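You operate a simulated robot arm through the tools that you are given. There is no shell and no other tool. Be economical: measure what you need, move in short steps, check, and stop when the job is done.

You run a simulated robot arm. Do the job below in one go: nothing can be reset, and whatever is moved stays where it is left.

TASK
Roll the lint off the folded jumper and put the jumper on the towel shelf.
Fine: roller back in its pot, door shut. What is to be rubbed or washed off counts as gone when no trace of it is left.
Where things are to end (x, y in the base frame): folded jumper within 60 mm of [720, -1070].
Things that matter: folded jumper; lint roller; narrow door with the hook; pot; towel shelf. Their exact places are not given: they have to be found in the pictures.

It is judged by the outcome, as a careful person would: the job done as asked, and still so three seconds after it is handed in. It fails if anything else is knocked over, pushed out of place, dropped, spilled or broken. Flat cloth is picked up by pressing the open fingertips on it (5 to 10 N) and closing them slowly along it; thin cloth reads only 2 to 8 mm in the jaws.

THE ROBOT
A 6-joint arm with a four-finger gripper on a trunk, on a base that drives. Base frame: it is fixed to the floor where the robot stands at the start and does not move with it; the origin is under the middle of the robot, x ahead of it, y to its left, z up. Units: mm, degrees, N and s.
Its first joint turns from -166.0 to 166.0 degrees. Places, roughly: lint roller [1250, 0, 1000]; narrow door with the hook [600, -1000, 400]; pot [1300, 0, 900]; towel shelf [800, -1200, 400]. Payload 3.43 kg.
Tool frame: the origin (TCP) lies between the finger pads and is the grasp point; the fingertips stand 30 mm ahead of it; z points along the fingers, y is the line along which they close. The gripper opens to 120 mm. The gripper's body begins 85 mm behind the TCP.
Orientation is that of the tool frame in the base frame, as [roll, pitch, yaw] about the fixed x, y, z axes, in that order (R = Rz(yaw) Ry(pitch) Rx(roll)). With the fingers straight down and closing along the base's y, the tool's x points along the base's -x, its y along +y and its z along -z.

THE INTERFACE
- The arm moves only by the tool play_rows. Its argument "moves" is a list of rows, each an object of numbers (a shift or turn left out is 0, a gripper value left out holds the last): "x", "y", "z": the shift along the tool's x, y, z in mm; "wx", "wy", "wz": the turn, a rotation vector about the tool's x, y, z in rad; "claw": the finger opening in mm, from 0 to 120. In form: [{"x": .., "y": .., "z": .., "wx": .., "wy": .., "wz": .., "claw": ..}, ...]. A call has 1 to 8 rows; each row is the pose to reach, as a shift and turn from the pose commanded when the call began, along the tool's axes at that moment. Rows are played at 5 a second. More than 50 mm and 8.6 degrees between two rows, or a gripper value outside its range, and nothing of the call is played. A pose out of reach is approached as far as the arm can. The call stops where the force on the tool passes 90 N (or 10 N more than at its start, if that is more) or the arm is blocked; 0.2 s more then pass. Each finger halts on what it meets, pressing with about 33 N; the grip force reading is that of the motor and also rises with nothing between the fingers. The clock runs only during rows and for 0.2 s after the last one: add rows that repeat a pose to give the fingers time. It gives the time, the measured TCP pose, the force on the tool (base axes), the opening and the grip force at its end, in the units of the frame above (readings bear some noise), with the torque about the TCP (base axes, N m) and any sound that the robot's microphone picked up.
- Cameras (640 x 400 px; columns grow to the right, rows downward): "scene" is now at [-203.6, 170.8, 1259.5]; the picture's right is [-0.08, -1.00, 0.00], its down [-0.11, 0.01, -0.99] and it looks along [0.99, -0.08, -0.11] (base axes); focal length 294 px, centre (320, 200). "wrist" rides on the gripper at [72, -17, -120] in the tool frame; the picture's right is [0.23, 0.97, 0.00], its down [-0.81, 0.19, -0.55] and it looks along [-0.54, 0.13, 0.83] (tool axes); focal length 275 px, centre (320, 200).
- grab_frame(camera): a new picture of that camera. The clock stands still meanwhile.
- drive_base(legs): drives the robot by 1 to 6 legs, each [ahead, turn to the left] in mm and degrees, along the robot's own axes; the way and the turn of a leg run together, so that a leg with both is an arc; at most 1500 mm and 180 degrees a leg. The arm and the cameras ride along, it lands a little off, and it stops where it bumps. It gives what a move gives.
- head_to(pan, tilt): turns the head with the scene camera to pan (to the left, within 143 degrees either way) and tilt (down, from -29 to 69), counted from straight ahead of the robot. It gives what a move gives.
- point_at(camera, pixels): for up to 12 pixels [column, row] of the newest picture of that camera ("zoom" is the newest enlarged one), the place [x, y, z] in the base frame of the surface seen there, good to about 2 mm. The clock stands still meanwhile.
- close_up(camera, box): a new picture of the part [left, top, right, bottom] of that camera's present view, enlarged. The clock stands still meanwhile.
- job_done(): hands the job in; it is judged then, once.

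Keep the steps short. Do not move on a guess: measure, check each grasp and each placing, and mend mistakes. In all there are 80 turns and 48 pictures (those below and enlarged ones count). Leave the gripper open and the arm clear of the work at the hand-in unless told otherwise, and finish with a single line.

The tools are called after "Call:" by a JSON object that holds its "method" and its "body". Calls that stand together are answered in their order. play_rows: Moves the arm, as the interface text tells. Its arguments: {"type":"object","properties":{"moves":{"type":"array","items":{"type":"object","properties":{"x":{"type":"number"},"y":{"type":"number"},"z":{"type":"number"},"wx":{"type":"number"},"wy":{"type":"number"},"wz":{"type":"number"},"claw":{"type":"number"}}}}},"required":["moves"]} The other tools are called the same way: drive_base (legs) drives the base; head_to (pan, tilt) turns the head that bears the scene camera; grab_frame (camera) takes a picture; point_at (camera, pixels) gives the place of the surface under pixels of a picture; close_up (camera, box) takes an enlarged picture of a part of a camera's view; job_done () hands the job in.

At the start:

```text
t: 0.0
tool_pos: [725.7, 17.2, 1176.6]
ee_rot: [179.9, -0.1, -179.9]
contact_force: [0.0, 0.1, -0.4]
ft_torque: [0.01, 0.02, 0.0]
opening: 119.9
gripper_force: 0.0
robot x, y, heading: [-1.2, -13.5, 0.0]
head pan, tilt: [-4.5, 5.4]
```

scene: 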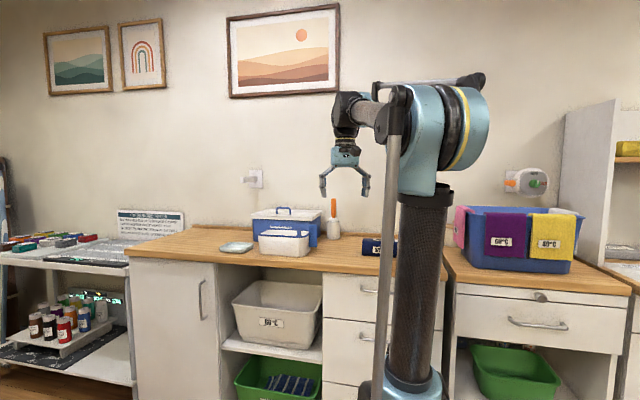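
wrist: 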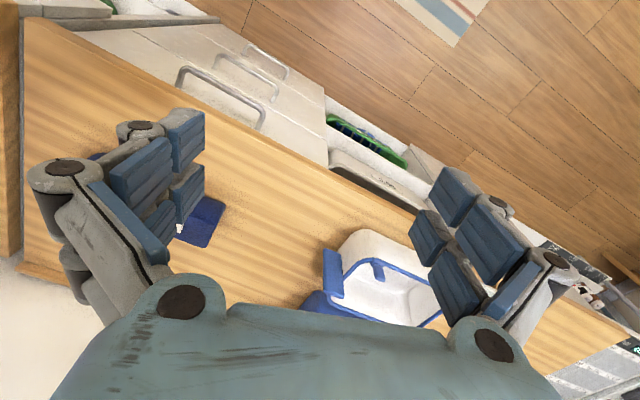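

I see an orange handle in a white pot at about (333,218) and something dark blue at (372,247). I'll enlarge both and then look toward the door on the right.

Call:
{"method": "close_up", "body": {"camera": "scene", "box": [220, 180, 420, 305]}}

Call:
{"method": "head_to", "body": {"pan": -60, "tilt": 25}}

Call:
{"method": "grab_frame", "body": {"camera": "scene"}}

```text
3.20 times, centred on (320, 242) of scene
```

zoom: 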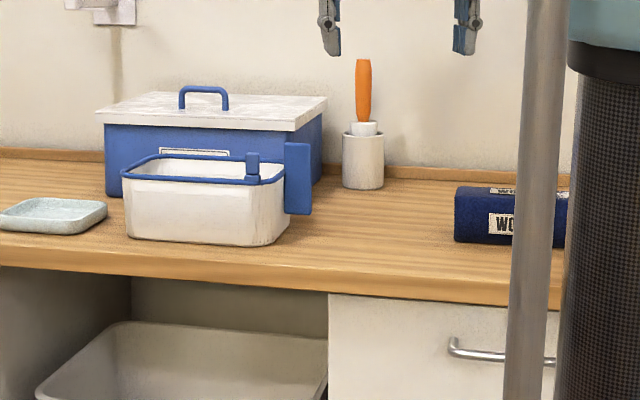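

```text
t: 1.2
tool_pos: [710.8, 16.1, 1183.5]
ee_rot: [180.0, 0.6, 180.0]
contact_force: [-0.2, 0.3, -0.3]
ft_torque: [-0.03, 0.01, -0.01]
opening: 120.3
gripper_force: 0.0
robot x, y, heading: [-3.9, -15.5, -0.0]
head pan, tilt: [-60.0, 25.0]
```

```text
44 pictures are left
```

scene: 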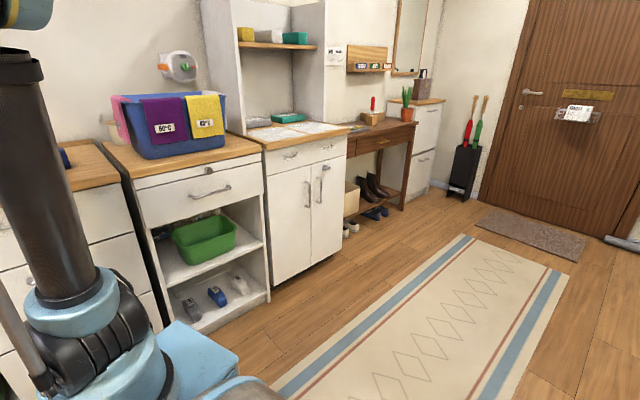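

The cabinet at (290,210) has two doors; the left one is narrow. I'll measure it and enlarge it.

Call:
{"method": "point_at", "body": {"camera": "scene", "pixels": [[268, 180], [309, 180], [343, 155], [275, 280], [311, 263], [304, 197], [320, 183], [270, 148], [152, 230], [68, 160]]}}

Call:
{"method": "close_up", "body": {"camera": "scene", "box": [140, 100, 380, 310]}}

```text
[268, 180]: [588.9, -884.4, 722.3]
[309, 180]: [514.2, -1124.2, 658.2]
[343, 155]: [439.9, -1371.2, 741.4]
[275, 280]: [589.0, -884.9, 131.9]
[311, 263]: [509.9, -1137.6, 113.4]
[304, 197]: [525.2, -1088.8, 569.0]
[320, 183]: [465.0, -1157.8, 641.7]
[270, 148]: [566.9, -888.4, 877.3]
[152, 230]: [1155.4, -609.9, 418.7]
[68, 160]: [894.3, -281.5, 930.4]
```

```text
1.90 times, centred on (260, 205) of scene
```

zoom: 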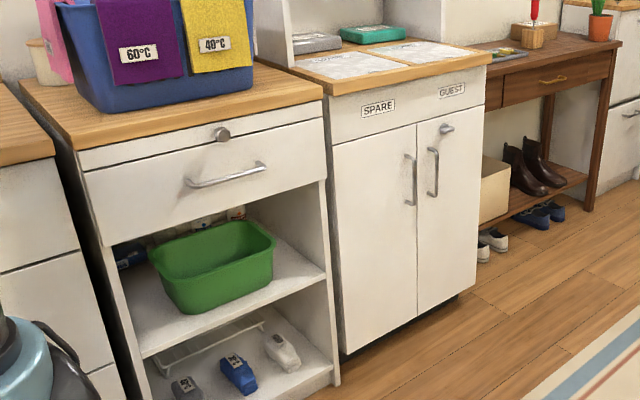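

Two doors: SPARE (left) and GUEST (right, with something round at the top). I'll zoom in on them, and look at the bench for the jumper.

Call:
{"method": "close_up", "body": {"camera": "scene", "box": [258, 140, 354, 200]}}

Call:
{"method": "head_to", "body": {"pan": 0, "tilt": 15}}

Call:
{"method": "grab_frame", "body": {"camera": "scene"}}

Call:
{"method": "grab_frame", "body": {"camera": "wrist"}}

```text
6.67 times, centred on (306, 170) of scene
```

zoom: 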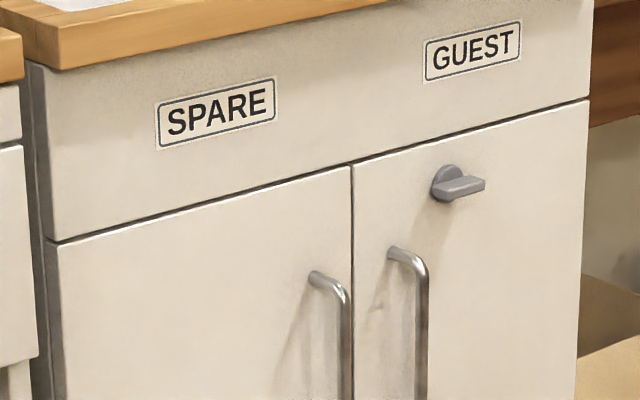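

```text
t: 2.5
tool_pos: [710.8, 18.5, 1184.5]
ee_rot: [179.8, 0.6, 180.0]
contact_force: [0.3, -0.5, -1.5]
ft_torque: [0.04, -0.02, 0.0]
opening: 120.0
gripper_force: 0.0
robot x, y, heading: [-4.6, -14.5, 0.1]
head pan, tilt: [0.0, 15.0]
```

```text
41 pictures are left
```

scene: 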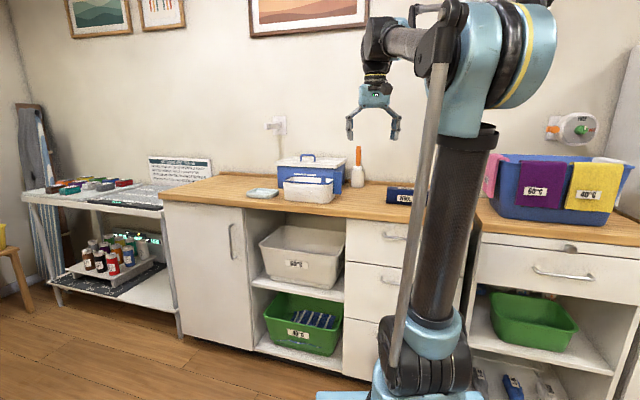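

```text
40 pictures are left
```

wrist: 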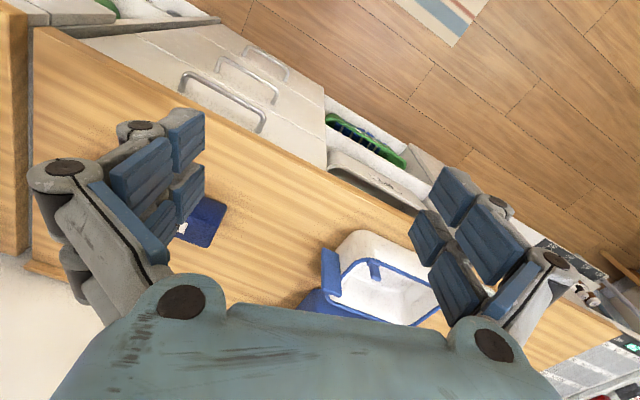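

The blue roll near (398,195) must be the jumper with a wool label. I'll measure it, the roller and the pot, then zoom in.

Call:
{"method": "point_at", "body": {"camera": "scene", "pixels": [[389, 201], [399, 196], [399, 188], [390, 188], [411, 197], [358, 152], [358, 162], [357, 176], [357, 186], [352, 178], [363, 178], [357, 167]]}}

Call:
{"method": "close_up", "body": {"camera": "scene", "box": [330, 135, 430, 215]}}

Call:
{"method": "point_at", "body": {"camera": "wrist", "pixels": [[215, 202], [225, 207], [205, 245], [185, 235], [205, 220], [290, 250], [340, 340]]}}

```text
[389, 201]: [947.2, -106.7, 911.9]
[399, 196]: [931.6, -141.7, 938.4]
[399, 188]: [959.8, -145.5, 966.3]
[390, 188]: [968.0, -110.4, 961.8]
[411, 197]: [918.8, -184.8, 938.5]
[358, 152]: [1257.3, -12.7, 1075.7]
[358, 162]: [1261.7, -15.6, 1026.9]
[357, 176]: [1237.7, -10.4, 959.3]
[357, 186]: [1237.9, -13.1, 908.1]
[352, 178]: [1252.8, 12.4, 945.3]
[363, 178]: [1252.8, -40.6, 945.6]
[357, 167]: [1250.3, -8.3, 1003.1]
```

```text
5.00 times, centred on (380, 175) of scene
```

zoom: 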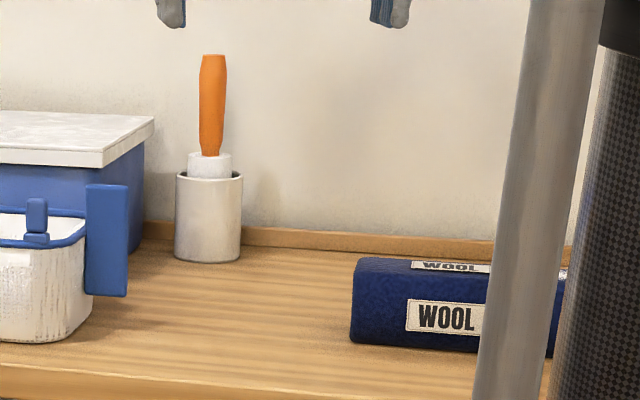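

```text
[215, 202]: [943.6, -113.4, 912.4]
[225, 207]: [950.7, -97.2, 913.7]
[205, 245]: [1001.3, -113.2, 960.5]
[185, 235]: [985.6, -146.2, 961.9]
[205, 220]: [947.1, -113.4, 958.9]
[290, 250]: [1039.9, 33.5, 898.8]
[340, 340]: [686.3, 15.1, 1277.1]
```

Jumper: a blue block about 60 mm high near (970,-150), bench top around z≈900. The roller handle stands at about (1257,-14), z up to 1078, which is out of reach from here, so I'll drive 330 mm ahead with the tool high.

Call:
{"method": "drive_base", "body": {"legs": [[330, 0]]}}

Call:
{"method": "head_to", "body": {"pan": -5, "tilt": 25}}

Call:
{"method": "grab_frame", "body": {"camera": "scene"}}

Call:
{"method": "grab_frame", "body": {"camera": "wrist"}}

```text
t: 4.8
tool_pos: [1040.5, 16.9, 1185.2]
ee_rot: [-180.0, 0.5, 179.9]
contact_force: [0.1, -0.2, -0.2]
ft_torque: [-0.01, 0.0, -0.01]
opening: 119.9
gripper_force: 0.1
robot x, y, heading: [328.0, -13.1, -0.2]
head pan, tilt: [0.0, 15.0]
```

```text
t: 5.5
tool_pos: [1025.6, 16.2, 1193.2]
ee_rot: [179.9, 1.4, 179.9]
contact_force: [0.0, 0.6, 0.0]
ft_torque: [-0.01, -0.03, 0.01]
opening: 120.0
gripper_force: 0.1
robot x, y, heading: [327.3, -10.7, 0.2]
head pan, tilt: [-5.0, 25.0]
```

```text
38 pictures are left
```

scene: 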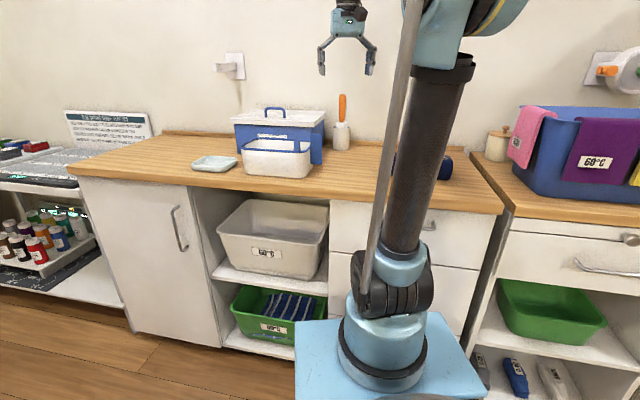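

```text
37 pictures are left
```

wrist: 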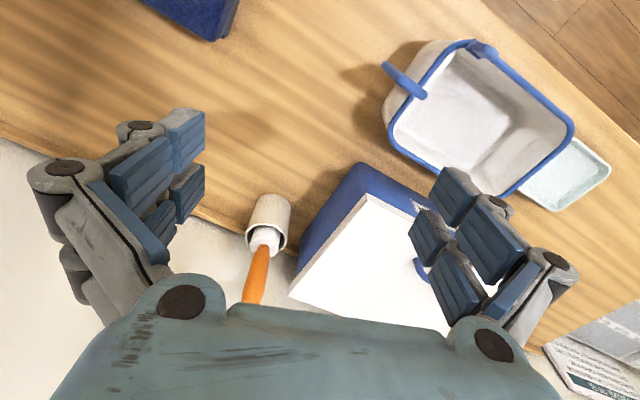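

The bare robot now stands at x≈328. To look for lint on top of the jumper, I'll move the tool back and to the right, staying high.

Call:
{"method": "play_rows", "body": {"moves": [{"x": 40, "y": -25}, {"x": 80, "y": -50}, {"x": 120, "y": -75}, {"x": 160, "y": -100}, {"x": 200, "y": -125}, {"x": 230, "y": -150}, {"x": 230, "y": -150}]}}

Call:
{"method": "grab_frame", "body": {"camera": "wrist"}}

```text
t: 7.1
tool_pos: [796.9, -132.3, 1188.3]
ee_rot: [179.9, 1.4, 179.9]
contact_force: [0.0, -0.3, 0.4]
ft_torque: [-0.02, 0.02, 0.0]
opening: 120.2
gripper_force: 0.1
robot x, y, heading: [325.2, -15.5, 0.2]
head pan, tilt: [-5.0, 25.0]
```

```text
36 pictures are left
```

wrist: 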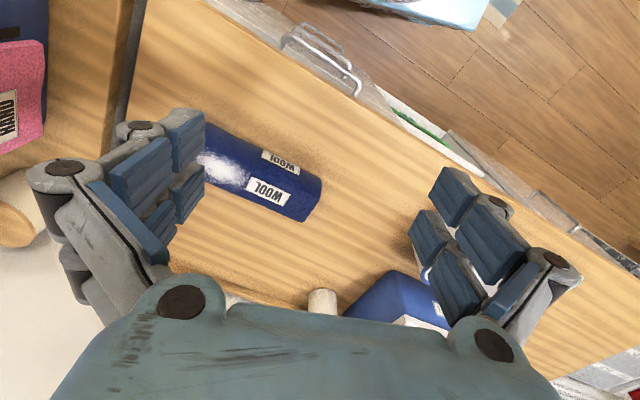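

A whitish patch (lint) shows at (225,160) on the top. I'll zoom in and measure.

Call:
{"method": "close_up", "body": {"camera": "wrist", "box": [180, 110, 340, 230]}}

Call:
{"method": "point_at", "body": {"camera": "zoom", "pixels": [[110, 65], [560, 265], [560, 285], [480, 435], [500, 400], [430, 400], [100, 130], [100, 250], [240, 230], [250, 120], [180, 180], [300, 150]]}}

```text
3.33 times, centred on (260, 170) of wrist
```

zoom: 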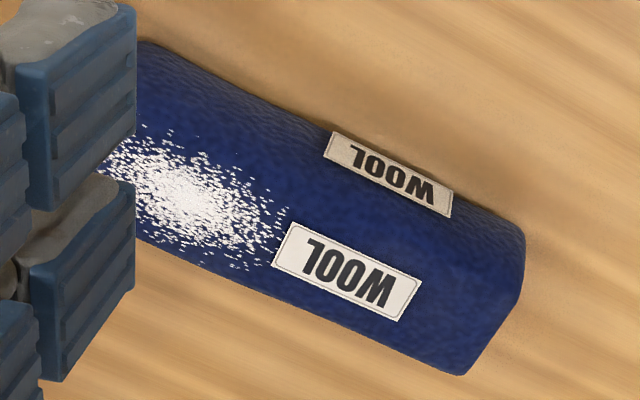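

```text
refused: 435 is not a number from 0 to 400
```

The lint continues to the left behind a finger; I'll shift the tool 90 mm to the right (-y) to see it whole.

Call:
{"method": "play_rows", "body": {"moves": [{"y": -45}, {"y": -90}, {"y": -90}]}}

Call:
{"method": "close_up", "body": {"camera": "wrist", "box": [200, 90, 440, 240]}}

```text
t: 7.9
tool_pos: [795.8, -222.5, 1187.4]
ee_rot: [180.0, 1.3, -180.0]
contact_force: [-0.6, 0.3, 0.2]
ft_torque: [-0.01, 0.04, 0.03]
opening: 119.8
gripper_force: 0.0
robot x, y, heading: [324.5, -12.2, -0.1]
head pan, tilt: [-5.0, 25.0]
```

```text
2.67 times, centred on (320, 165) of wrist
```

zoom: 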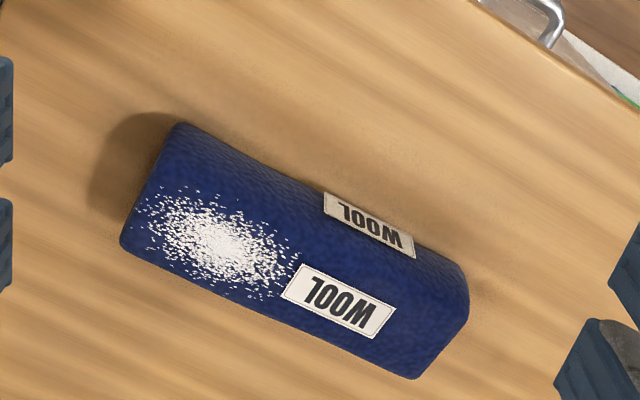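

Call:
{"method": "point_at", "body": {"camera": "zoom", "pixels": [[182, 126], [124, 243], [412, 372], [466, 290], [440, 300], [145, 205], [215, 195], [285, 255], [255, 295], [160, 250], [215, 240], [410, 362]]}}

```text
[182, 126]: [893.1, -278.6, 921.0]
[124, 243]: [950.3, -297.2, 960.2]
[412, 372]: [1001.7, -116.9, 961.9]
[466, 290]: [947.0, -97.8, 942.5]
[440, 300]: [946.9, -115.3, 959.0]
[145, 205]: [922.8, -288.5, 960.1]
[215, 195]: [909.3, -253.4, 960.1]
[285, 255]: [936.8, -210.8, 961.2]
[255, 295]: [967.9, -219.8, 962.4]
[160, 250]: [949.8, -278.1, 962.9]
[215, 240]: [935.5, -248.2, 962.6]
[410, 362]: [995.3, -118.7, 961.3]
```

Jumper: top z≈961, centre ≈(948,-198), long axis about 16° off base y, lint centre (936,-248), spread ±45 along it and ±28 across it. The roller has to be gripped from the front with a level tool. First I'll move back in front of it and measure the neighbours.

Call:
{"method": "play_rows", "body": {"moves": [{"x": -30, "y": 40}, {"x": -60, "y": 80}, {"x": -90, "y": 120}, {"x": -120, "y": 160}, {"x": -150, "y": 200}, {"x": -170, "y": 208}, {"x": -170, "y": 208}]}}

Call:
{"method": "grab_frame", "body": {"camera": "wrist"}}

Call:
{"method": "close_up", "body": {"camera": "scene", "box": [220, 80, 390, 190]}}

```text
t: 9.5
tool_pos: [965.6, -14.9, 1190.4]
ee_rot: [180.0, 1.3, 180.0]
contact_force: [0.2, 0.6, -0.4]
ft_torque: [0.01, 0.03, 0.04]
opening: 120.2
gripper_force: 0.0
robot x, y, heading: [325.1, -13.6, 0.0]
head pan, tilt: [-5.0, 25.0]
```

```text
33 pictures are left
```

wrist: 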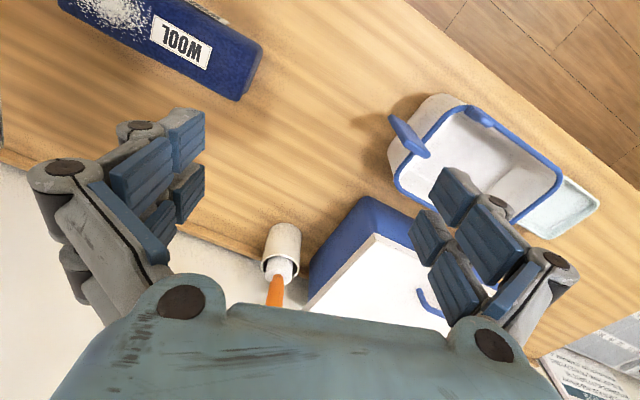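

```text
3.64 times, centred on (305, 135) of scene
```

zoom: 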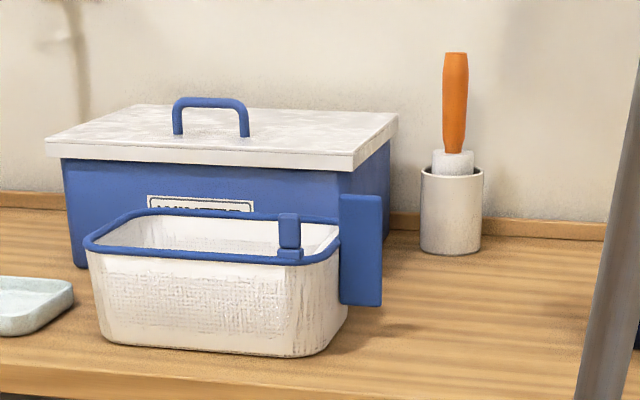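

Call:
{"method": "point_at", "body": {"camera": "zoom", "pixels": [[456, 54], [456, 80], [456, 120], [456, 150], [453, 162], [452, 230], [426, 200], [478, 200], [352, 160], [396, 122], [360, 200], [620, 100]]}}

Call:
{"method": "point_at", "body": {"camera": "wrist", "pixels": [[282, 230], [283, 250], [280, 268], [275, 290], [300, 240], [378, 236], [310, 290], [395, 125], [425, 152]]}}

```text
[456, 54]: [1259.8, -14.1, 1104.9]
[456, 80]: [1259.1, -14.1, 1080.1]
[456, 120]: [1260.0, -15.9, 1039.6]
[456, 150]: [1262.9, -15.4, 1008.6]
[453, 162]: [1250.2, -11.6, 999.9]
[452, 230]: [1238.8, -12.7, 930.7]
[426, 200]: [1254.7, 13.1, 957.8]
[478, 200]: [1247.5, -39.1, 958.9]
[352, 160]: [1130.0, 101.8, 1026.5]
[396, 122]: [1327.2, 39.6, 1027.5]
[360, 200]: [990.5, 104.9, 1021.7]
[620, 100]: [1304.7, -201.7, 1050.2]
```

```text
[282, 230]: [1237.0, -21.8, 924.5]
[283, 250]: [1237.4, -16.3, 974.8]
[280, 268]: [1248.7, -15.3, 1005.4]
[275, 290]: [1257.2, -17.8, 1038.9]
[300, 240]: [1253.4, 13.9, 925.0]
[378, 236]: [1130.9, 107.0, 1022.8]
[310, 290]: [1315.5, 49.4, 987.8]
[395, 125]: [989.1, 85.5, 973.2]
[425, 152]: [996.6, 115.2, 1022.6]
```

Handle axis is at about (1268,-15), z from 1005 to 1105, about 25 mm thick; the lid is at z 1027 and well to the left. I'll tilt the tool to level (pointing +x), in two calls, and narrow the jaws to 70.

Call:
{"method": "play_rows", "body": {"moves": [{"x": -5, "wy": -0.141, "claw": 70}, {"x": -10, "wy": -0.282}, {"x": -15, "wy": -0.423}, {"x": -20, "wy": -0.564}, {"x": -25, "wy": -0.705}, {"x": -30, "wy": -0.846}, {"x": -35, "wy": -0.987}, {"x": -40, "wy": -1.128}]}}

Call:
{"method": "play_rows", "body": {"moves": [{"wy": -0.14}, {"wy": -0.28}, {"wy": -0.42}, {"wy": -0.42}]}}

```text
t: 11.3
tool_pos: [1006.3, -14.8, 1191.1]
ee_rot: [179.9, 66.1, 180.0]
contact_force: [0.6, 0.7, 0.3]
ft_torque: [0.0, 0.02, -0.02]
opening: 69.9
gripper_force: 0.0
robot x, y, heading: [325.7, -11.0, 0.1]
head pan, tilt: [-5.0, 25.0]
```

```text
t: 12.3
tool_pos: [1007.3, -14.7, 1192.9]
ee_rot: [4.8, 89.9, 4.7]
contact_force: [0.6, -0.3, 0.5]
ft_torque: [-0.03, 0.0, 0.0]
opening: 69.8
gripper_force: 0.0
robot x, y, heading: [323.8, -13.0, -0.1]
head pan, tilt: [-5.0, 25.0]
```

The tool is level. Next I'll lower it to z 1070 and move forward to x≈1200, then look.

Call:
{"method": "play_rows", "body": {"moves": [{"x": 30, "z": 30}, {"x": 60, "z": 60}, {"x": 92, "z": 95}, {"x": 122, "z": 130}, {"x": 122, "z": 165}, {"x": 122, "z": 190}, {"x": 122, "z": 190}]}}

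Call:
{"method": "grab_frame", "body": {"camera": "wrist"}}

```text
t: 13.9
tool_pos: [1196.7, -15.1, 1070.8]
ee_rot: [173.3, 90.0, 173.2]
contact_force: [0.9, 0.8, -0.6]
ft_torque: [0.02, 0.02, -0.01]
opening: 69.8
gripper_force: 0.0
robot x, y, heading: [325.4, -10.9, 0.0]
head pan, tilt: [-5.0, 25.0]
```

```text
31 pictures are left
```

wrist: 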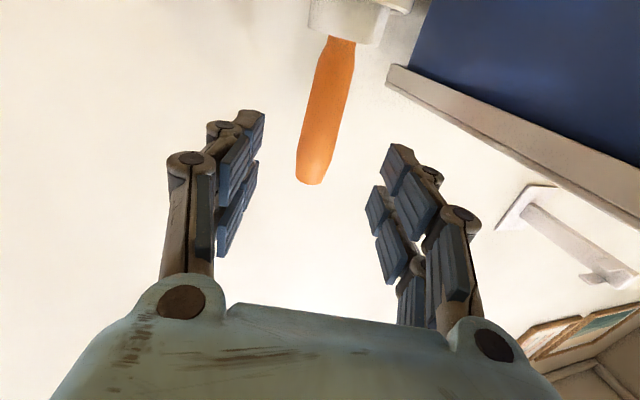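

The handle stands between the fingers. I'll measure it here, then advance.

Call:
{"method": "point_at", "body": {"camera": "wrist", "pixels": [[330, 70], [322, 110], [315, 150], [308, 182], [312, 110], [340, 110], [355, 5]]}}

Call:
{"method": "play_rows", "body": {"moves": [{"z": 25}, {"z": 50}, {"z": 70}, {"z": 70}]}}

```text
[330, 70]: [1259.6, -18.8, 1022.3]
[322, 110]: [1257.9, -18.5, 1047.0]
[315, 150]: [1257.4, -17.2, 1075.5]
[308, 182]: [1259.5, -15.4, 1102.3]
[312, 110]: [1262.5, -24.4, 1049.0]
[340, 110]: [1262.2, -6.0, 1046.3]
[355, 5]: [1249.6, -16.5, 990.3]
```

```text
t: 14.9
tool_pos: [1267.5, -15.6, 1069.4]
ee_rot: [12.7, 90.0, 12.6]
contact_force: [-0.1, 0.3, -0.2]
ft_torque: [-0.01, -0.02, 0.01]
opening: 69.9
gripper_force: 0.0
robot x, y, heading: [325.2, -13.6, 0.1]
head pan, tilt: [-5.0, 25.0]
```

The TCP sits at the handle axis (1267,-15.5). Closing now.

Call:
{"method": "play_rows", "body": {"moves": [{"claw": 50}, {"claw": 35}, {"claw": 20}, {"claw": 10}, {"claw": 10}, {"claw": 10}]}}

```text
t: 16.3
tool_pos: [1267.0, -16.4, 1069.6]
ee_rot: [-172.3, 90.0, -172.4]
contact_force: [0.6, -0.6, -0.6]
ft_torque: [-0.02, -0.06, -0.03]
opening: 25.8
gripper_force: 33.3
robot x, y, heading: [325.1, -13.6, -0.0]
head pan, tilt: [-5.0, 25.0]
```

Gripped (25.8 mm, 33 N). I'll lift straight up 140 mm and look.

Call:
{"method": "play_rows", "body": {"moves": [{"x": -20}, {"x": -40}, {"x": -60}, {"x": -85}, {"x": -110}, {"x": -140}, {"x": -140}]}}

Call:
{"method": "grab_frame", "body": {"camera": "wrist"}}

Call:
{"method": "close_up", "body": {"camera": "scene", "box": [260, 0, 420, 160]}}

```text
t: 17.9
tool_pos: [1267.1, -16.5, 1211.3]
ee_rot: [15.3, 89.9, 15.2]
contact_force: [0.0, 0.0, -2.1]
ft_torque: [0.03, -0.03, 0.04]
opening: 25.3
gripper_force: 33.1
robot x, y, heading: [325.9, -9.5, 0.1]
head pan, tilt: [-5.0, 25.0]
```

```text
30 pictures are left
```

wrist: 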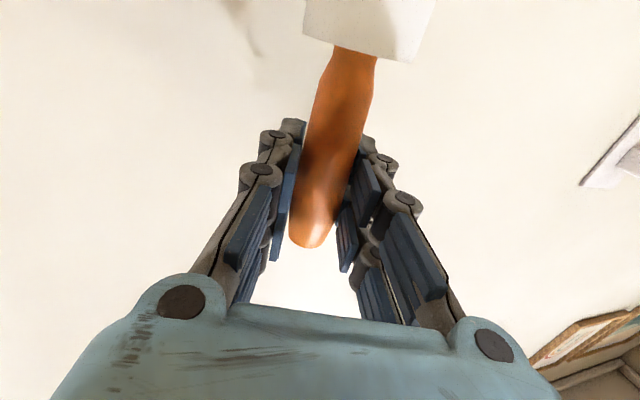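

```text
2.50 times, centred on (340, 80) of scene
```

zoom: 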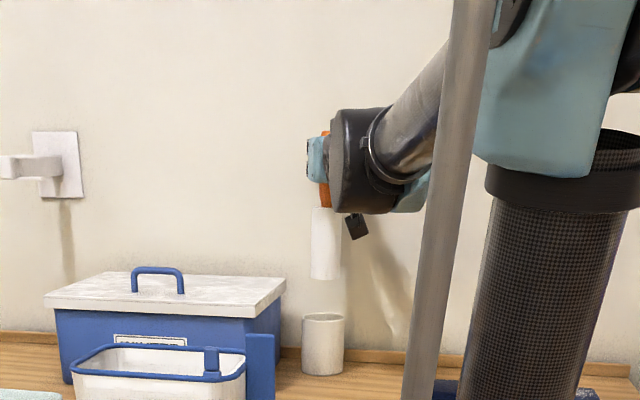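

Call:
{"method": "point_at", "body": {"camera": "zoom", "pixels": [[325, 212], [325, 240], [325, 274], [314, 245], [338, 245], [323, 318], [306, 330], [342, 330]]}}

```text
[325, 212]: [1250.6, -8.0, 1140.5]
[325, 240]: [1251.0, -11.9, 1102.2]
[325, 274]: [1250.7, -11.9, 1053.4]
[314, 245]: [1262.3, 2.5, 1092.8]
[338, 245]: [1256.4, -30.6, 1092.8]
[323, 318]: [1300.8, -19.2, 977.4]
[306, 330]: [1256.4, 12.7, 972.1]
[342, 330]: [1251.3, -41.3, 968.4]
```

The roller is out: head from 68 to 163 mm below the TCP, radius ≈17.5. I'll back off to about (1110,-165), then tilt the tool down so that the head points toward the robot.

Call:
{"method": "play_rows", "body": {"moves": [{"z": -35, "y": -25}, {"z": -70, "y": -55}, {"z": -105, "y": -90}, {"z": -135, "y": -120}, {"z": -155, "y": -150}, {"z": -155, "y": -150}]}}

Call:
{"method": "play_rows", "body": {"moves": [{"wy": 0.142}, {"wy": 0.284}, {"wy": 0.426}, {"wy": 0.568}, {"wy": 0.71}, {"wy": 0.852}, {"wy": 0.994}, {"wy": 1.136}]}}

Call:
{"method": "play_rows", "body": {"moves": [{"wy": 0.14}, {"wy": 0.28}, {"wy": 0.435}, {"wy": 0.435}]}}

```text
t: 19.3
tool_pos: [1110.8, -166.5, 1209.2]
ee_rot: [-0.2, 90.0, -0.3]
contact_force: [0.6, 0.9, -0.1]
ft_torque: [-0.03, 0.03, -0.02]
opening: 25.6
gripper_force: 32.4
out of reach, approached as far as the arm can: row 1
robot x, y, heading: [322.8, -10.9, 0.0]
head pan, tilt: [-5.0, 25.0]
```

```text
t: 21.1
tool_pos: [1099.9, -190.4, 1210.4]
ee_rot: [175.9, 27.0, 179.7]
contact_force: [-0.8, 0.0, -1.0]
ft_torque: [0.0, -0.07, -0.01]
opening: 25.8
gripper_force: 32.5
out of reach, approached as far as the arm can: row 7, 8
robot x, y, heading: [324.1, -14.8, 0.2]
head pan, tilt: [-5.0, 25.0]
```

```text
refused: row 3 steps farther than a row can; nothing moved
```

It was at the reach limit up high, so I'll go down and back before finishing the tilt.

Call:
{"method": "play_rows", "body": {"moves": [{"x": 21, "z": 19}, {"x": 42, "z": 38}, {"x": 63, "z": 57}, {"x": 63, "z": 57}]}}

Call:
{"method": "play_rows", "body": {"moves": [{"wy": 0.14}, {"wy": 0.28}, {"wy": 0.42}, {"wy": 0.42}]}}

```text
t: 22.1
tool_pos: [1071.3, -186.2, 1130.5]
ee_rot: [176.0, 27.1, 179.9]
contact_force: [0.4, -0.5, -1.9]
ft_torque: [-0.01, -0.09, 0.01]
opening: 25.4
gripper_force: 33.1
robot x, y, heading: [325.5, -13.5, 0.1]
head pan, tilt: [-5.0, 25.0]
```

```text
t: 23.1
tool_pos: [1070.1, -187.8, 1131.8]
ee_rot: [166.2, 8.3, -179.2]
contact_force: [1.0, -0.3, 0.1]
ft_torque: [0.01, -0.13, 0.0]
opening: 25.7
gripper_force: 33.0
out of reach, approached as far as the arm can: row 1, 2, 3, 4
robot x, y, heading: [323.2, -14.6, -0.2]
head pan, tilt: [-5.0, 25.0]
```

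Roll is off by 14°: the arm is short of the pose. I'll go down and closer and see if it recovers.

Call:
{"method": "play_rows", "body": {"moves": [{"x": 25, "z": 20}, {"x": 50, "z": 45}, {"x": 60, "z": 70}, {"x": 60, "z": 70}, {"x": 60, "z": 70}]}}

```text
t: 24.3
tool_pos: [1020.1, -172.1, 1055.2]
ee_rot: [166.2, 8.6, -179.2]
contact_force: [-0.6, -0.2, -0.8]
ft_torque: [-0.04, -0.06, 0.0]
opening: 25.4
gripper_force: 32.8
robot x, y, heading: [326.0, -12.5, 0.0]
head pan, tilt: [-5.0, 25.0]
```

The offset pose is now the commanded one. I'll straighten the tool to vertical with a computed turn.

Call:
{"method": "play_rows", "body": {"moves": [{"wx": 0.08, "wy": 0.052}, {"wx": 0.16, "wy": 0.104}, {"wx": 0.237, "wy": 0.154}, {"wx": 0.237, "wy": 0.154}]}}

```text
t: 25.3
tool_pos: [1020.0, -172.2, 1055.4]
ee_rot: [165.9, 8.0, -179.2]
contact_force: [-0.5, 0.0, -1.0]
ft_torque: [0.01, -0.09, -0.06]
opening: 25.3
gripper_force: 33.3
out of reach, approached as far as the arm can: row 1, 2, 3, 4
robot x, y, heading: [328.1, -12.4, 0.1]
head pan, tilt: [-5.0, 25.0]
```

The joint seems limited. I need a 16° yaw anyway, so I'll test whether yawing about the tool axis frees it.

Call:
{"method": "play_rows", "body": {"moves": [{"wz": 0.14}, {"wz": 0.28}, {"wz": 0.28}]}}

Call:
{"method": "head_to", "body": {"pan": -5, "tilt": 10}}

Call:
{"method": "grab_frame", "body": {"camera": "scene"}}

```text
t: 26.1
tool_pos: [1019.8, -171.1, 1055.1]
ee_rot: [164.4, 3.7, 165.0]
contact_force: [-0.1, 0.2, -0.9]
ft_torque: [-0.03, -0.11, -0.01]
opening: 25.4
gripper_force: 33.0
robot x, y, heading: [323.2, -9.8, -0.4]
head pan, tilt: [-5.0, 25.0]
```

```text
t: 26.8
tool_pos: [1019.7, -171.6, 1054.7]
ee_rot: [164.3, 3.7, 165.2]
contact_force: [-0.3, -0.2, -0.6]
ft_torque: [-0.05, -0.07, 0.0]
opening: 25.4
gripper_force: 33.3
robot x, y, heading: [325.9, -12.2, 0.2]
head pan, tilt: [-5.0, 10.0]
```

```text
28 pictures are left
```

scene: 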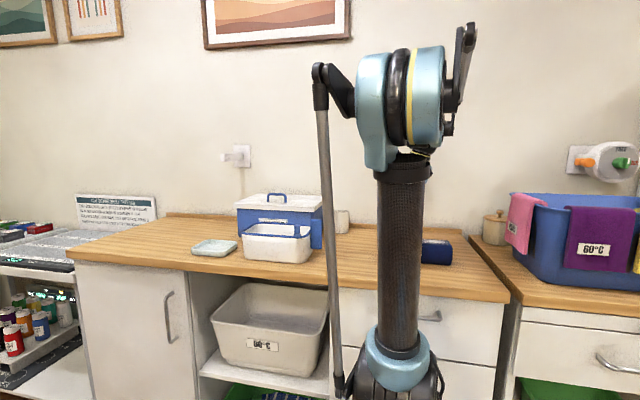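

Yaw worked, but the tool is still tilted about 15°. I'll try only the roll correction, together with coming nearer to the robot.

Call:
{"method": "play_rows", "body": {"moves": [{"wx": 0.1, "x": 20}, {"wx": 0.2, "x": 40}, {"wx": 0.27, "x": 60}, {"wx": 0.27, "x": 60}]}}

```text
t: 27.8
tool_pos: [970.6, -167.0, 1052.2]
ee_rot: [165.2, 7.1, 164.5]
contact_force: [0.0, 0.6, -1.1]
ft_torque: [-0.05, -0.12, 0.04]
opening: 25.7
gripper_force: 33.0
out of reach, approached as far as the arm can: row 1, 2, 3, 4
robot x, y, heading: [323.7, -14.4, 0.0]
head pan, tilt: [-5.0, 10.0]
```

The wrist seems to have passed its straight position sideways (the tool's azimuth was not radial) and one joint ran to its limit. I'll undo that: raise, go back to level with the tool pointing radially, correct the roll there, then tilt down in the arm's plane.

Call:
{"method": "play_rows", "body": {"moves": [{"x": -19, "y": 13, "z": -33}, {"x": -38, "y": 26, "z": -66}, {"x": -57, "y": 39, "z": -100, "wy": -0.14}, {"x": -76, "y": 52, "z": -133, "wy": -0.28}, {"x": -76, "y": 52, "z": -133, "wy": -0.42}, {"x": -76, "y": 52, "z": -133, "wy": -0.56}, {"x": -76, "y": 52, "z": -133, "wy": -0.7}, {"x": -76, "y": 52, "z": -133, "wy": -0.84}]}}

Call:
{"method": "play_rows", "body": {"moves": [{"wy": -0.14}, {"wy": -0.28}, {"wy": -0.42}, {"wy": -0.56}, {"wy": -0.6}, {"wy": -0.6}]}}

```text
t: 29.6
tool_pos: [1030.9, -167.4, 1201.5]
ee_rot: [155.2, 52.8, 146.3]
contact_force: [0.5, 0.3, -2.0]
ft_torque: [-0.04, -0.03, -0.04]
opening: 25.4
gripper_force: 33.3
robot x, y, heading: [325.6, -13.1, -0.3]
head pan, tilt: [-5.0, 10.0]
```

```text
t: 31.0
tool_pos: [1030.6, -167.9, 1203.3]
ee_rot: [91.1, 75.4, 77.3]
contact_force: [0.4, 0.7, -1.2]
ft_torque: [-0.02, 0.0, -0.02]
opening: 25.7
gripper_force: 32.9
robot x, y, heading: [326.5, -9.4, -0.2]
head pan, tilt: [-5.0, 10.0]
```

Level and radial; only the roll of 14.6° remains. I'll correct it, then tilt down in the arm's plane while lowering slightly.

Call:
{"method": "play_rows", "body": {"moves": [{"wz": -0.13}, {"wz": -0.2547}, {"wz": -0.2547}]}}

Call:
{"method": "play_rows", "body": {"moves": [{"wy": 0.142, "z": -5}, {"wy": 0.284, "z": -10}, {"wy": 0.426, "z": -15, "x": 5}, {"wy": 0.568, "z": -20, "x": 15}, {"wy": 0.71, "z": -25, "x": 30}, {"wy": 0.852, "z": -30, "x": 45}, {"wy": 0.994, "z": -35, "x": 60}, {"wy": 1.136, "z": -40, "x": 75}]}}

Call:
{"method": "play_rows", "body": {"moves": [{"wy": 0.14}, {"wy": 0.28}, {"wy": 0.42}, {"wy": 0.43}, {"wy": 0.43}]}}

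```text
t: 31.8
tool_pos: [1030.8, -167.4, 1202.4]
ee_rot: [176.7, 89.7, 163.2]
contact_force: [-0.3, 0.1, -1.0]
ft_torque: [0.02, -0.01, 0.02]
opening: 25.7
gripper_force: 33.3
robot x, y, heading: [328.4, -14.8, -0.2]
head pan, tilt: [-5.0, 10.0]
```

```text
t: 33.6
tool_pos: [966.2, -202.2, 1127.0]
ee_rot: [174.0, 27.1, 166.4]
contact_force: [-0.2, 0.2, -1.2]
ft_torque: [-0.05, -0.1, 0.0]
opening: 25.4
gripper_force: 32.8
out of reach, approached as far as the arm can: row 5, 6, 7, 8
robot x, y, heading: [320.3, -13.1, -0.3]
head pan, tilt: [-5.0, 10.0]
```

```text
t: 34.8
tool_pos: [965.3, -203.1, 1126.8]
ee_rot: [165.4, 7.0, 168.1]
contact_force: [-0.3, -0.2, -1.9]
ft_torque: [0.0, -0.08, 0.0]
opening: 25.8
gripper_force: 33.5
out of reach, approached as far as the arm can: row 1, 2, 3, 4, 5
robot x, y, heading: [325.9, -20.3, 0.0]
head pan, tilt: [-5.0, 10.0]
```

The same joint limit again: the wrist bends through its straight position and one joint flips. The tilt at y=-15 with the tool pointing exactly along the arm worked, so I'll undo this one, go there and tilt in the exact arm plane.

Call:
{"method": "play_rows", "body": {"moves": [{"x": -10, "y": 16, "z": -14}, {"x": -20, "y": 32, "z": -28, "wy": -0.14}, {"x": -30, "y": 48, "z": -42, "wy": -0.28}, {"x": -40, "y": 64, "z": -56, "wy": -0.42}, {"x": -40, "y": 64, "z": -56, "wy": -0.56}, {"x": -40, "y": 64, "z": -56, "wy": -0.7}, {"x": -40, "y": 64, "z": -56, "wy": -0.84}, {"x": -40, "y": 64, "z": -56, "wy": -0.98}]}}

Call:
{"method": "play_rows", "body": {"moves": [{"wy": -0.14}, {"wy": -0.28}, {"wy": -0.42}, {"wy": -0.46}, {"wy": -0.46}]}}

```text
t: 36.6
tool_pos: [1005.9, -160.6, 1201.7]
ee_rot: [149.9, 60.2, 143.3]
contact_force: [0.4, 0.3, -0.9]
ft_torque: [-0.03, -0.04, -0.01]
opening: 25.3
gripper_force: 33.3
robot x, y, heading: [329.4, -14.7, 0.1]
head pan, tilt: [-5.0, 10.0]
```

```text
t: 37.8
tool_pos: [1005.4, -161.7, 1202.1]
ee_rot: [90.6, 75.6, 80.5]
contact_force: [0.3, -0.6, -1.0]
ft_torque: [-0.03, 0.02, 0.0]
opening: 25.6
gripper_force: 33.5
robot x, y, heading: [326.0, -12.4, -0.2]
head pan, tilt: [-5.0, 10.0]
```

Correcting the roll, then swinging to y≈-14 with the tool azimuth at 0.

Call:
{"method": "play_rows", "body": {"moves": [{"wz": -0.13}, {"wz": -0.251}, {"wz": -0.251}]}}

Call:
{"method": "play_rows", "body": {"moves": [{"y": 36, "z": -5, "wx": -0.042}, {"y": 72, "z": -10, "wx": -0.084}, {"y": 109, "z": -17, "wx": -0.126}, {"y": 146, "z": -23, "wx": -0.166}, {"y": 146, "z": -23, "wx": -0.166}]}}

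```text
t: 38.6
tool_pos: [1005.3, -161.6, 1202.4]
ee_rot: [-167.3, 89.7, -177.3]
contact_force: [0.3, 0.4, 0.0]
ft_torque: [-0.01, 0.04, 0.0]
opening: 25.5
gripper_force: 33.1
robot x, y, heading: [323.5, -13.0, 0.0]
head pan, tilt: [-5.0, 10.0]
```

```text
t: 39.8
tool_pos: [1007.8, -12.8, 1201.3]
ee_rot: [174.5, 89.3, 173.9]
contact_force: [-1.0, -1.0, -0.3]
ft_torque: [0.01, -0.06, -0.01]
opening: 25.7
gripper_force: 33.1
robot x, y, heading: [325.3, -12.7, -0.2]
head pan, tilt: [-5.0, 10.0]
```

Now tilting down in the arm plane, the exact reverse of the first tilt.

Call:
{"method": "play_rows", "body": {"moves": [{"wy": 0.14, "z": -4}, {"wy": 0.28, "z": -8}, {"wy": 0.42, "z": -12}, {"wy": 0.56, "z": -16}, {"wy": 0.7, "z": -20}, {"wy": 0.84, "z": -24}, {"wy": 0.98, "z": -28}, {"wy": 1.12, "z": -32}]}}

Call:
{"method": "play_rows", "body": {"moves": [{"wy": 0.14}, {"wy": 0.28}, {"wy": 0.42}, {"wy": 0.43}, {"wy": 0.43}]}}

```text
t: 41.6
tool_pos: [974.1, -14.3, 1201.3]
ee_rot: [179.9, 25.5, 179.6]
contact_force: [0.6, 0.0, -1.2]
ft_torque: [0.0, -0.1, -0.04]
opening: 25.6
gripper_force: 32.7
out of reach, approached as far as the arm can: row 1
robot x, y, heading: [327.4, -16.4, -0.3]
head pan, tilt: [-5.0, 10.0]
```

```text
t: 42.8
tool_pos: [975.5, -13.5, 1201.7]
ee_rot: [179.9, 1.0, 179.4]
contact_force: [-0.3, 0.0, -0.8]
ft_torque: [-0.01, -0.08, 0.03]
opening: 25.8
gripper_force: 32.9
robot x, y, heading: [324.7, -12.3, 0.3]
head pan, tilt: [-5.0, 10.0]
```

Tool vertical, head pointing toward the robot. Next I'll go above the rolling start and turn 16°, at z 1060.

Call:
{"method": "play_rows", "body": {"moves": [{"x": -14, "y": -34, "z": 23, "wz": 0.047}, {"x": -29, "y": -68, "z": 47, "wz": 0.094}, {"x": -43, "y": -102, "z": 70, "wz": 0.141}, {"x": -58, "y": -136, "z": 94, "wz": 0.188}, {"x": -72, "y": -170, "z": 118, "wz": 0.235}, {"x": -86, "y": -205, "z": 141, "wz": 0.28}, {"x": -86, "y": -205, "z": 141, "wz": 0.28}]}}

Call:
{"method": "grab_frame", "body": {"camera": "wrist"}}

```text
t: 44.4
tool_pos: [1063.1, -218.3, 1061.5]
ee_rot: [179.7, 1.0, 163.5]
contact_force: [0.1, -0.6, -0.3]
ft_torque: [-0.04, -0.12, -0.01]
opening: 25.7
gripper_force: 32.8
robot x, y, heading: [328.5, -13.4, -0.0]
head pan, tilt: [-5.0, 10.0]
```

```text
27 pictures are left
```

wrist: 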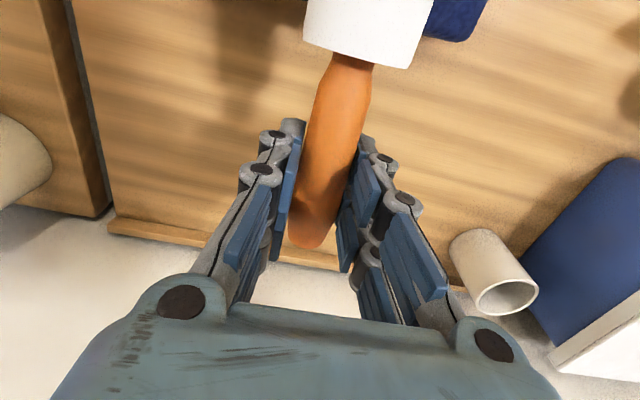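

The head is over the jumper. I'll descend 70 mm with a 1° levelling, then feel for contact.

Call:
{"method": "play_rows", "body": {"moves": [{"z": 30, "wy": 0.009}, {"z": 55, "wy": 0.018}, {"z": 72, "wy": 0.018}, {"z": 72, "wy": 0.018}]}}

Call:
{"method": "play_rows", "body": {"moves": [{"z": 3}, {"z": 6}, {"z": 9}, {"z": 9}]}}

```text
t: 45.4
tool_pos: [1063.9, -219.0, 988.7]
ee_rot: [179.7, -0.1, 163.5]
contact_force: [4.9, -1.2, 9.0]
ft_torque: [0.18, 0.58, 0.05]
opening: 25.6
gripper_force: 33.2
robot x, y, heading: [325.0, -13.5, -0.1]
head pan, tilt: [-5.0, 10.0]
```

```text
t: 46.4
tool_pos: [1064.1, -218.6, 980.6]
ee_rot: [179.6, -0.1, 163.5]
contact_force: [2.2, -1.8, 6.8]
ft_torque: [0.2, 0.53, 0.13]
opening: 26.0
gripper_force: 33.3
robot x, y, heading: [325.7, -11.2, 0.2]
head pan, tilt: [-5.0, 10.0]
```

There was contact (9 N) already at z 989, and 7 N at 980, so the roller may have pivoted in the grip. I'll look.

Call:
{"method": "grab_frame", "body": {"camera": "wrist"}}

Call:
{"method": "head_to", "body": {"pan": -12, "tilt": 25}}

Call:
{"method": "grab_frame", "body": {"camera": "scene"}}

```text
26 pictures are left
```

wrist: 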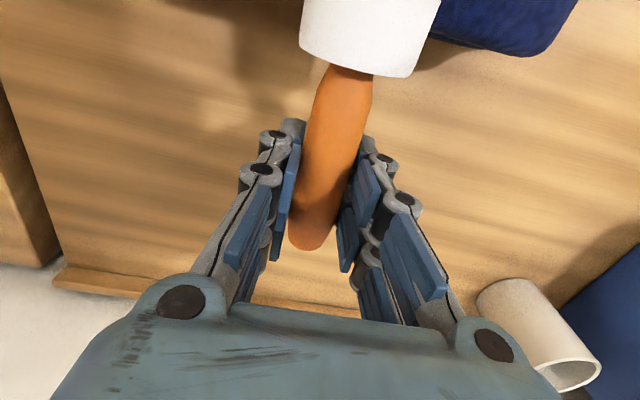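

```text
t: 47.2
tool_pos: [1063.3, -218.0, 981.5]
ee_rot: [179.8, -0.1, 163.5]
contact_force: [-0.3, -0.2, 2.9]
ft_torque: [0.09, 0.3, 0.02]
opening: 25.8
gripper_force: 32.8
robot x, y, heading: [327.2, -12.4, -0.1]
head pan, tilt: [-12.0, 25.0]
```

```text
25 pictures are left
```

scene: 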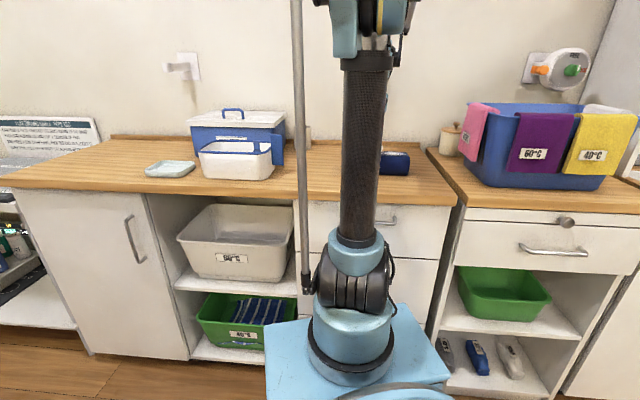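

The roller settled flat on the jumper (TCP z 981 ≈ top + radius), with a light 3 N. I'll roll along the jumper over the lint to its end and back.

Call:
{"method": "play_rows", "body": {"moves": [{"y": -10, "z": 1}, {"y": -25, "z": 1}, {"y": -40, "z": 1}, {"y": -55, "z": 1}, {"y": -70, "z": 1}, {"y": -85, "z": 1}, {"y": -100, "z": 1}]}}

Call:
{"method": "play_rows", "body": {"moves": [{"y": 15}, {"y": 30}, {"y": 45}, {"y": 60}, {"y": 75}, {"y": 90}, {"y": 100}]}}

```text
t: 48.8
tool_pos: [1035.7, -314.5, 980.1]
ee_rot: [179.7, -0.1, 163.4]
contact_force: [0.7, 0.6, 1.1]
ft_torque: [0.07, 0.06, -0.08]
opening: 25.6
gripper_force: 32.7
robot x, y, heading: [326.3, -13.3, -0.2]
head pan, tilt: [-12.0, 25.0]
```

```text
t: 50.4
tool_pos: [1064.0, -219.8, 981.4]
ee_rot: [179.6, 0.0, 163.4]
contact_force: [0.7, 0.0, -1.6]
ft_torque: [-0.05, -0.12, 0.0]
opening: 25.4
gripper_force: 33.4
robot x, y, heading: [325.3, -14.0, 0.1]
head pan, tilt: [-12.0, 25.0]
```

Contact faded on the way back (only the tool's weight is read). I'll press about 4 mm deeper and pass again.

Call:
{"method": "play_rows", "body": {"moves": [{"z": 2}, {"z": 4}, {"z": 4}]}}

Call:
{"method": "play_rows", "body": {"moves": [{"y": -15}, {"y": -30}, {"y": -45}, {"y": -60}, {"y": -75}, {"y": -90}, {"y": -102}]}}

Call:
{"method": "play_rows", "body": {"moves": [{"y": 15, "z": 2}, {"y": 30, "z": 2}, {"y": 45, "z": 2}, {"y": 60, "z": 2}, {"y": 75, "z": 2}, {"y": 90, "z": 2}, {"y": 102, "z": 2}]}}

```text
t: 51.2
tool_pos: [1063.2, -218.9, 976.4]
ee_rot: [179.7, -0.1, 163.5]
contact_force: [2.1, -0.7, 5.5]
ft_torque: [0.17, 0.46, 0.02]
opening: 26.0
gripper_force: 33.0
robot x, y, heading: [327.0, -9.7, -0.0]
head pan, tilt: [-12.0, 25.0]
```

```text
t: 52.8
tool_pos: [1035.1, -316.0, 975.7]
ee_rot: [179.7, -0.1, 163.5]
contact_force: [0.4, 2.2, 4.5]
ft_torque: [0.19, 0.38, -0.2]
opening: 26.3
gripper_force: 33.0
robot x, y, heading: [325.4, -13.3, -0.2]
head pan, tilt: [-12.0, 25.0]
```

```text
t: 54.4
tool_pos: [1064.1, -218.1, 973.8]
ee_rot: [179.7, -0.1, 163.4]
contact_force: [-0.3, -0.2, -0.6]
ft_torque: [-0.02, 0.0, -0.01]
opening: 26.2
gripper_force: 32.9
robot x, y, heading: [323.9, -15.0, -0.0]
head pan, tilt: [-12.0, 25.0]
```

The roller is pivoting in the grip a bit. I'll lift off 90 mm and check the lint from the scene camera.

Call:
{"method": "play_rows", "body": {"moves": [{"z": -30}, {"z": -60}, {"z": -90, "y": 30}, {"z": -110, "y": 60}, {"z": -110, "y": 100}]}}

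Call:
{"method": "close_up", "body": {"camera": "scene", "box": [290, 60, 450, 190]}}

Call:
{"method": "grab_frame", "body": {"camera": "wrist"}}

```text
t: 55.6
tool_pos: [1090.7, -123.9, 1084.9]
ee_rot: [179.7, 0.0, 163.6]
contact_force: [-0.9, 0.2, -0.4]
ft_torque: [-0.01, -0.08, 0.02]
opening: 25.8
gripper_force: 33.1
robot x, y, heading: [325.4, -14.5, 0.1]
head pan, tilt: [-12.0, 25.0]
```

```text
3.08 times, centred on (370, 125) of scene
```

zoom: 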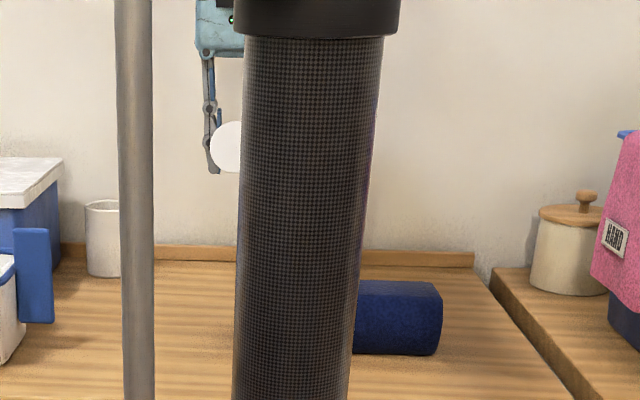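

```text
23 pictures are left
```

wrist: 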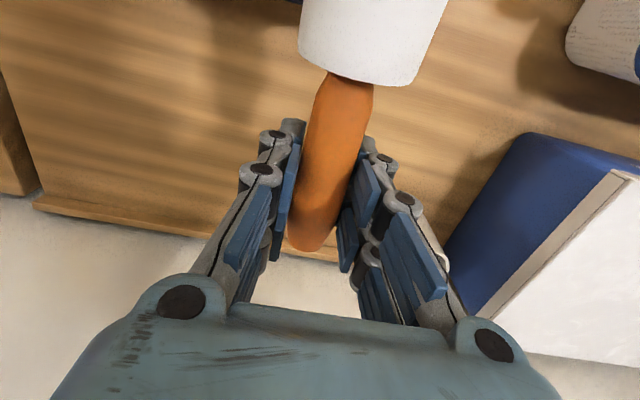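

The column hides the lint side. I'll move to where the wrist camera sees the jumper's right half, left of the handle (about (800,-115), yaw 180).

Call:
{"method": "play_rows", "body": {"moves": [{"x": 40, "y": -10, "z": -15, "wz": -0.04}, {"x": 80, "y": -20, "z": -30, "wz": -0.08}, {"x": 120, "y": -30, "z": -45, "wz": -0.12}, {"x": 160, "y": -40, "z": -60, "wz": -0.16}, {"x": 200, "y": -50, "z": -75, "wz": -0.2}, {"x": 240, "y": -60, "z": -90, "wz": -0.24}, {"x": 281, "y": -71, "z": -103, "wz": -0.28}, {"x": 281, "y": -71, "z": -103, "wz": -0.28}]}}

Call:
{"method": "grab_frame", "body": {"camera": "wrist"}}

```text
t: 57.4
tool_pos: [802.2, -112.0, 1188.1]
ee_rot: [179.7, 0.0, 179.5]
contact_force: [0.7, -0.7, -1.1]
ft_torque: [0.0, -0.13, 0.05]
opening: 26.0
gripper_force: 32.8
robot x, y, heading: [324.9, -12.6, 0.2]
head pan, tilt: [-12.0, 25.0]
```

```text
22 pictures are left
```

wrist: 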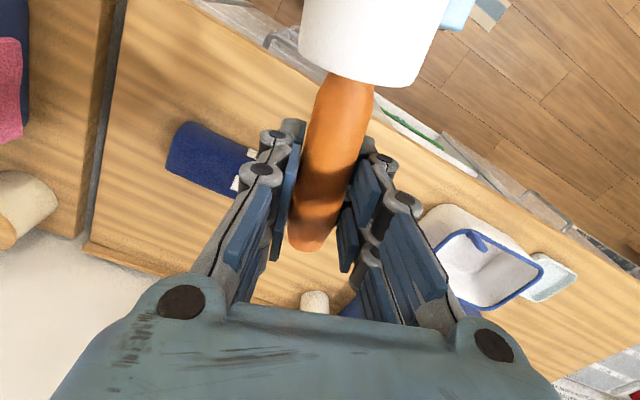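

The lint looks gone. I'll enlarge that part to be sure.

Call:
{"method": "close_up", "body": {"camera": "wrist", "box": [155, 110, 275, 210]}}

Call:
{"method": "point_at", "body": {"camera": "wrist", "pixels": [[345, 90], [330, 130], [320, 180], [312, 225], [370, 70], [370, 40], [370, 10], [185, 123], [168, 168], [230, 190]]}}

```text
4.00 times, centred on (215, 160) of wrist
```

zoom: 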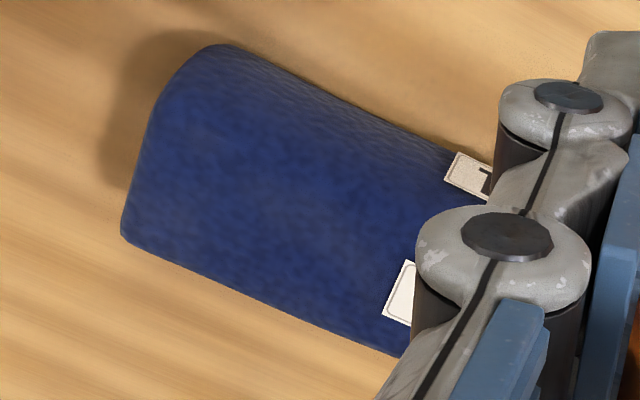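

```text
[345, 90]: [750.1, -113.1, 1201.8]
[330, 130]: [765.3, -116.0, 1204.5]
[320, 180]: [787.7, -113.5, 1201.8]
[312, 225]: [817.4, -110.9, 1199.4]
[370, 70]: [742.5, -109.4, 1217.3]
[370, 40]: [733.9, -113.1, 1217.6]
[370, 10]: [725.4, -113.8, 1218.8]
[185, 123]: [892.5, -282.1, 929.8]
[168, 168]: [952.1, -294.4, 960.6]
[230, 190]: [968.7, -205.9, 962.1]
```

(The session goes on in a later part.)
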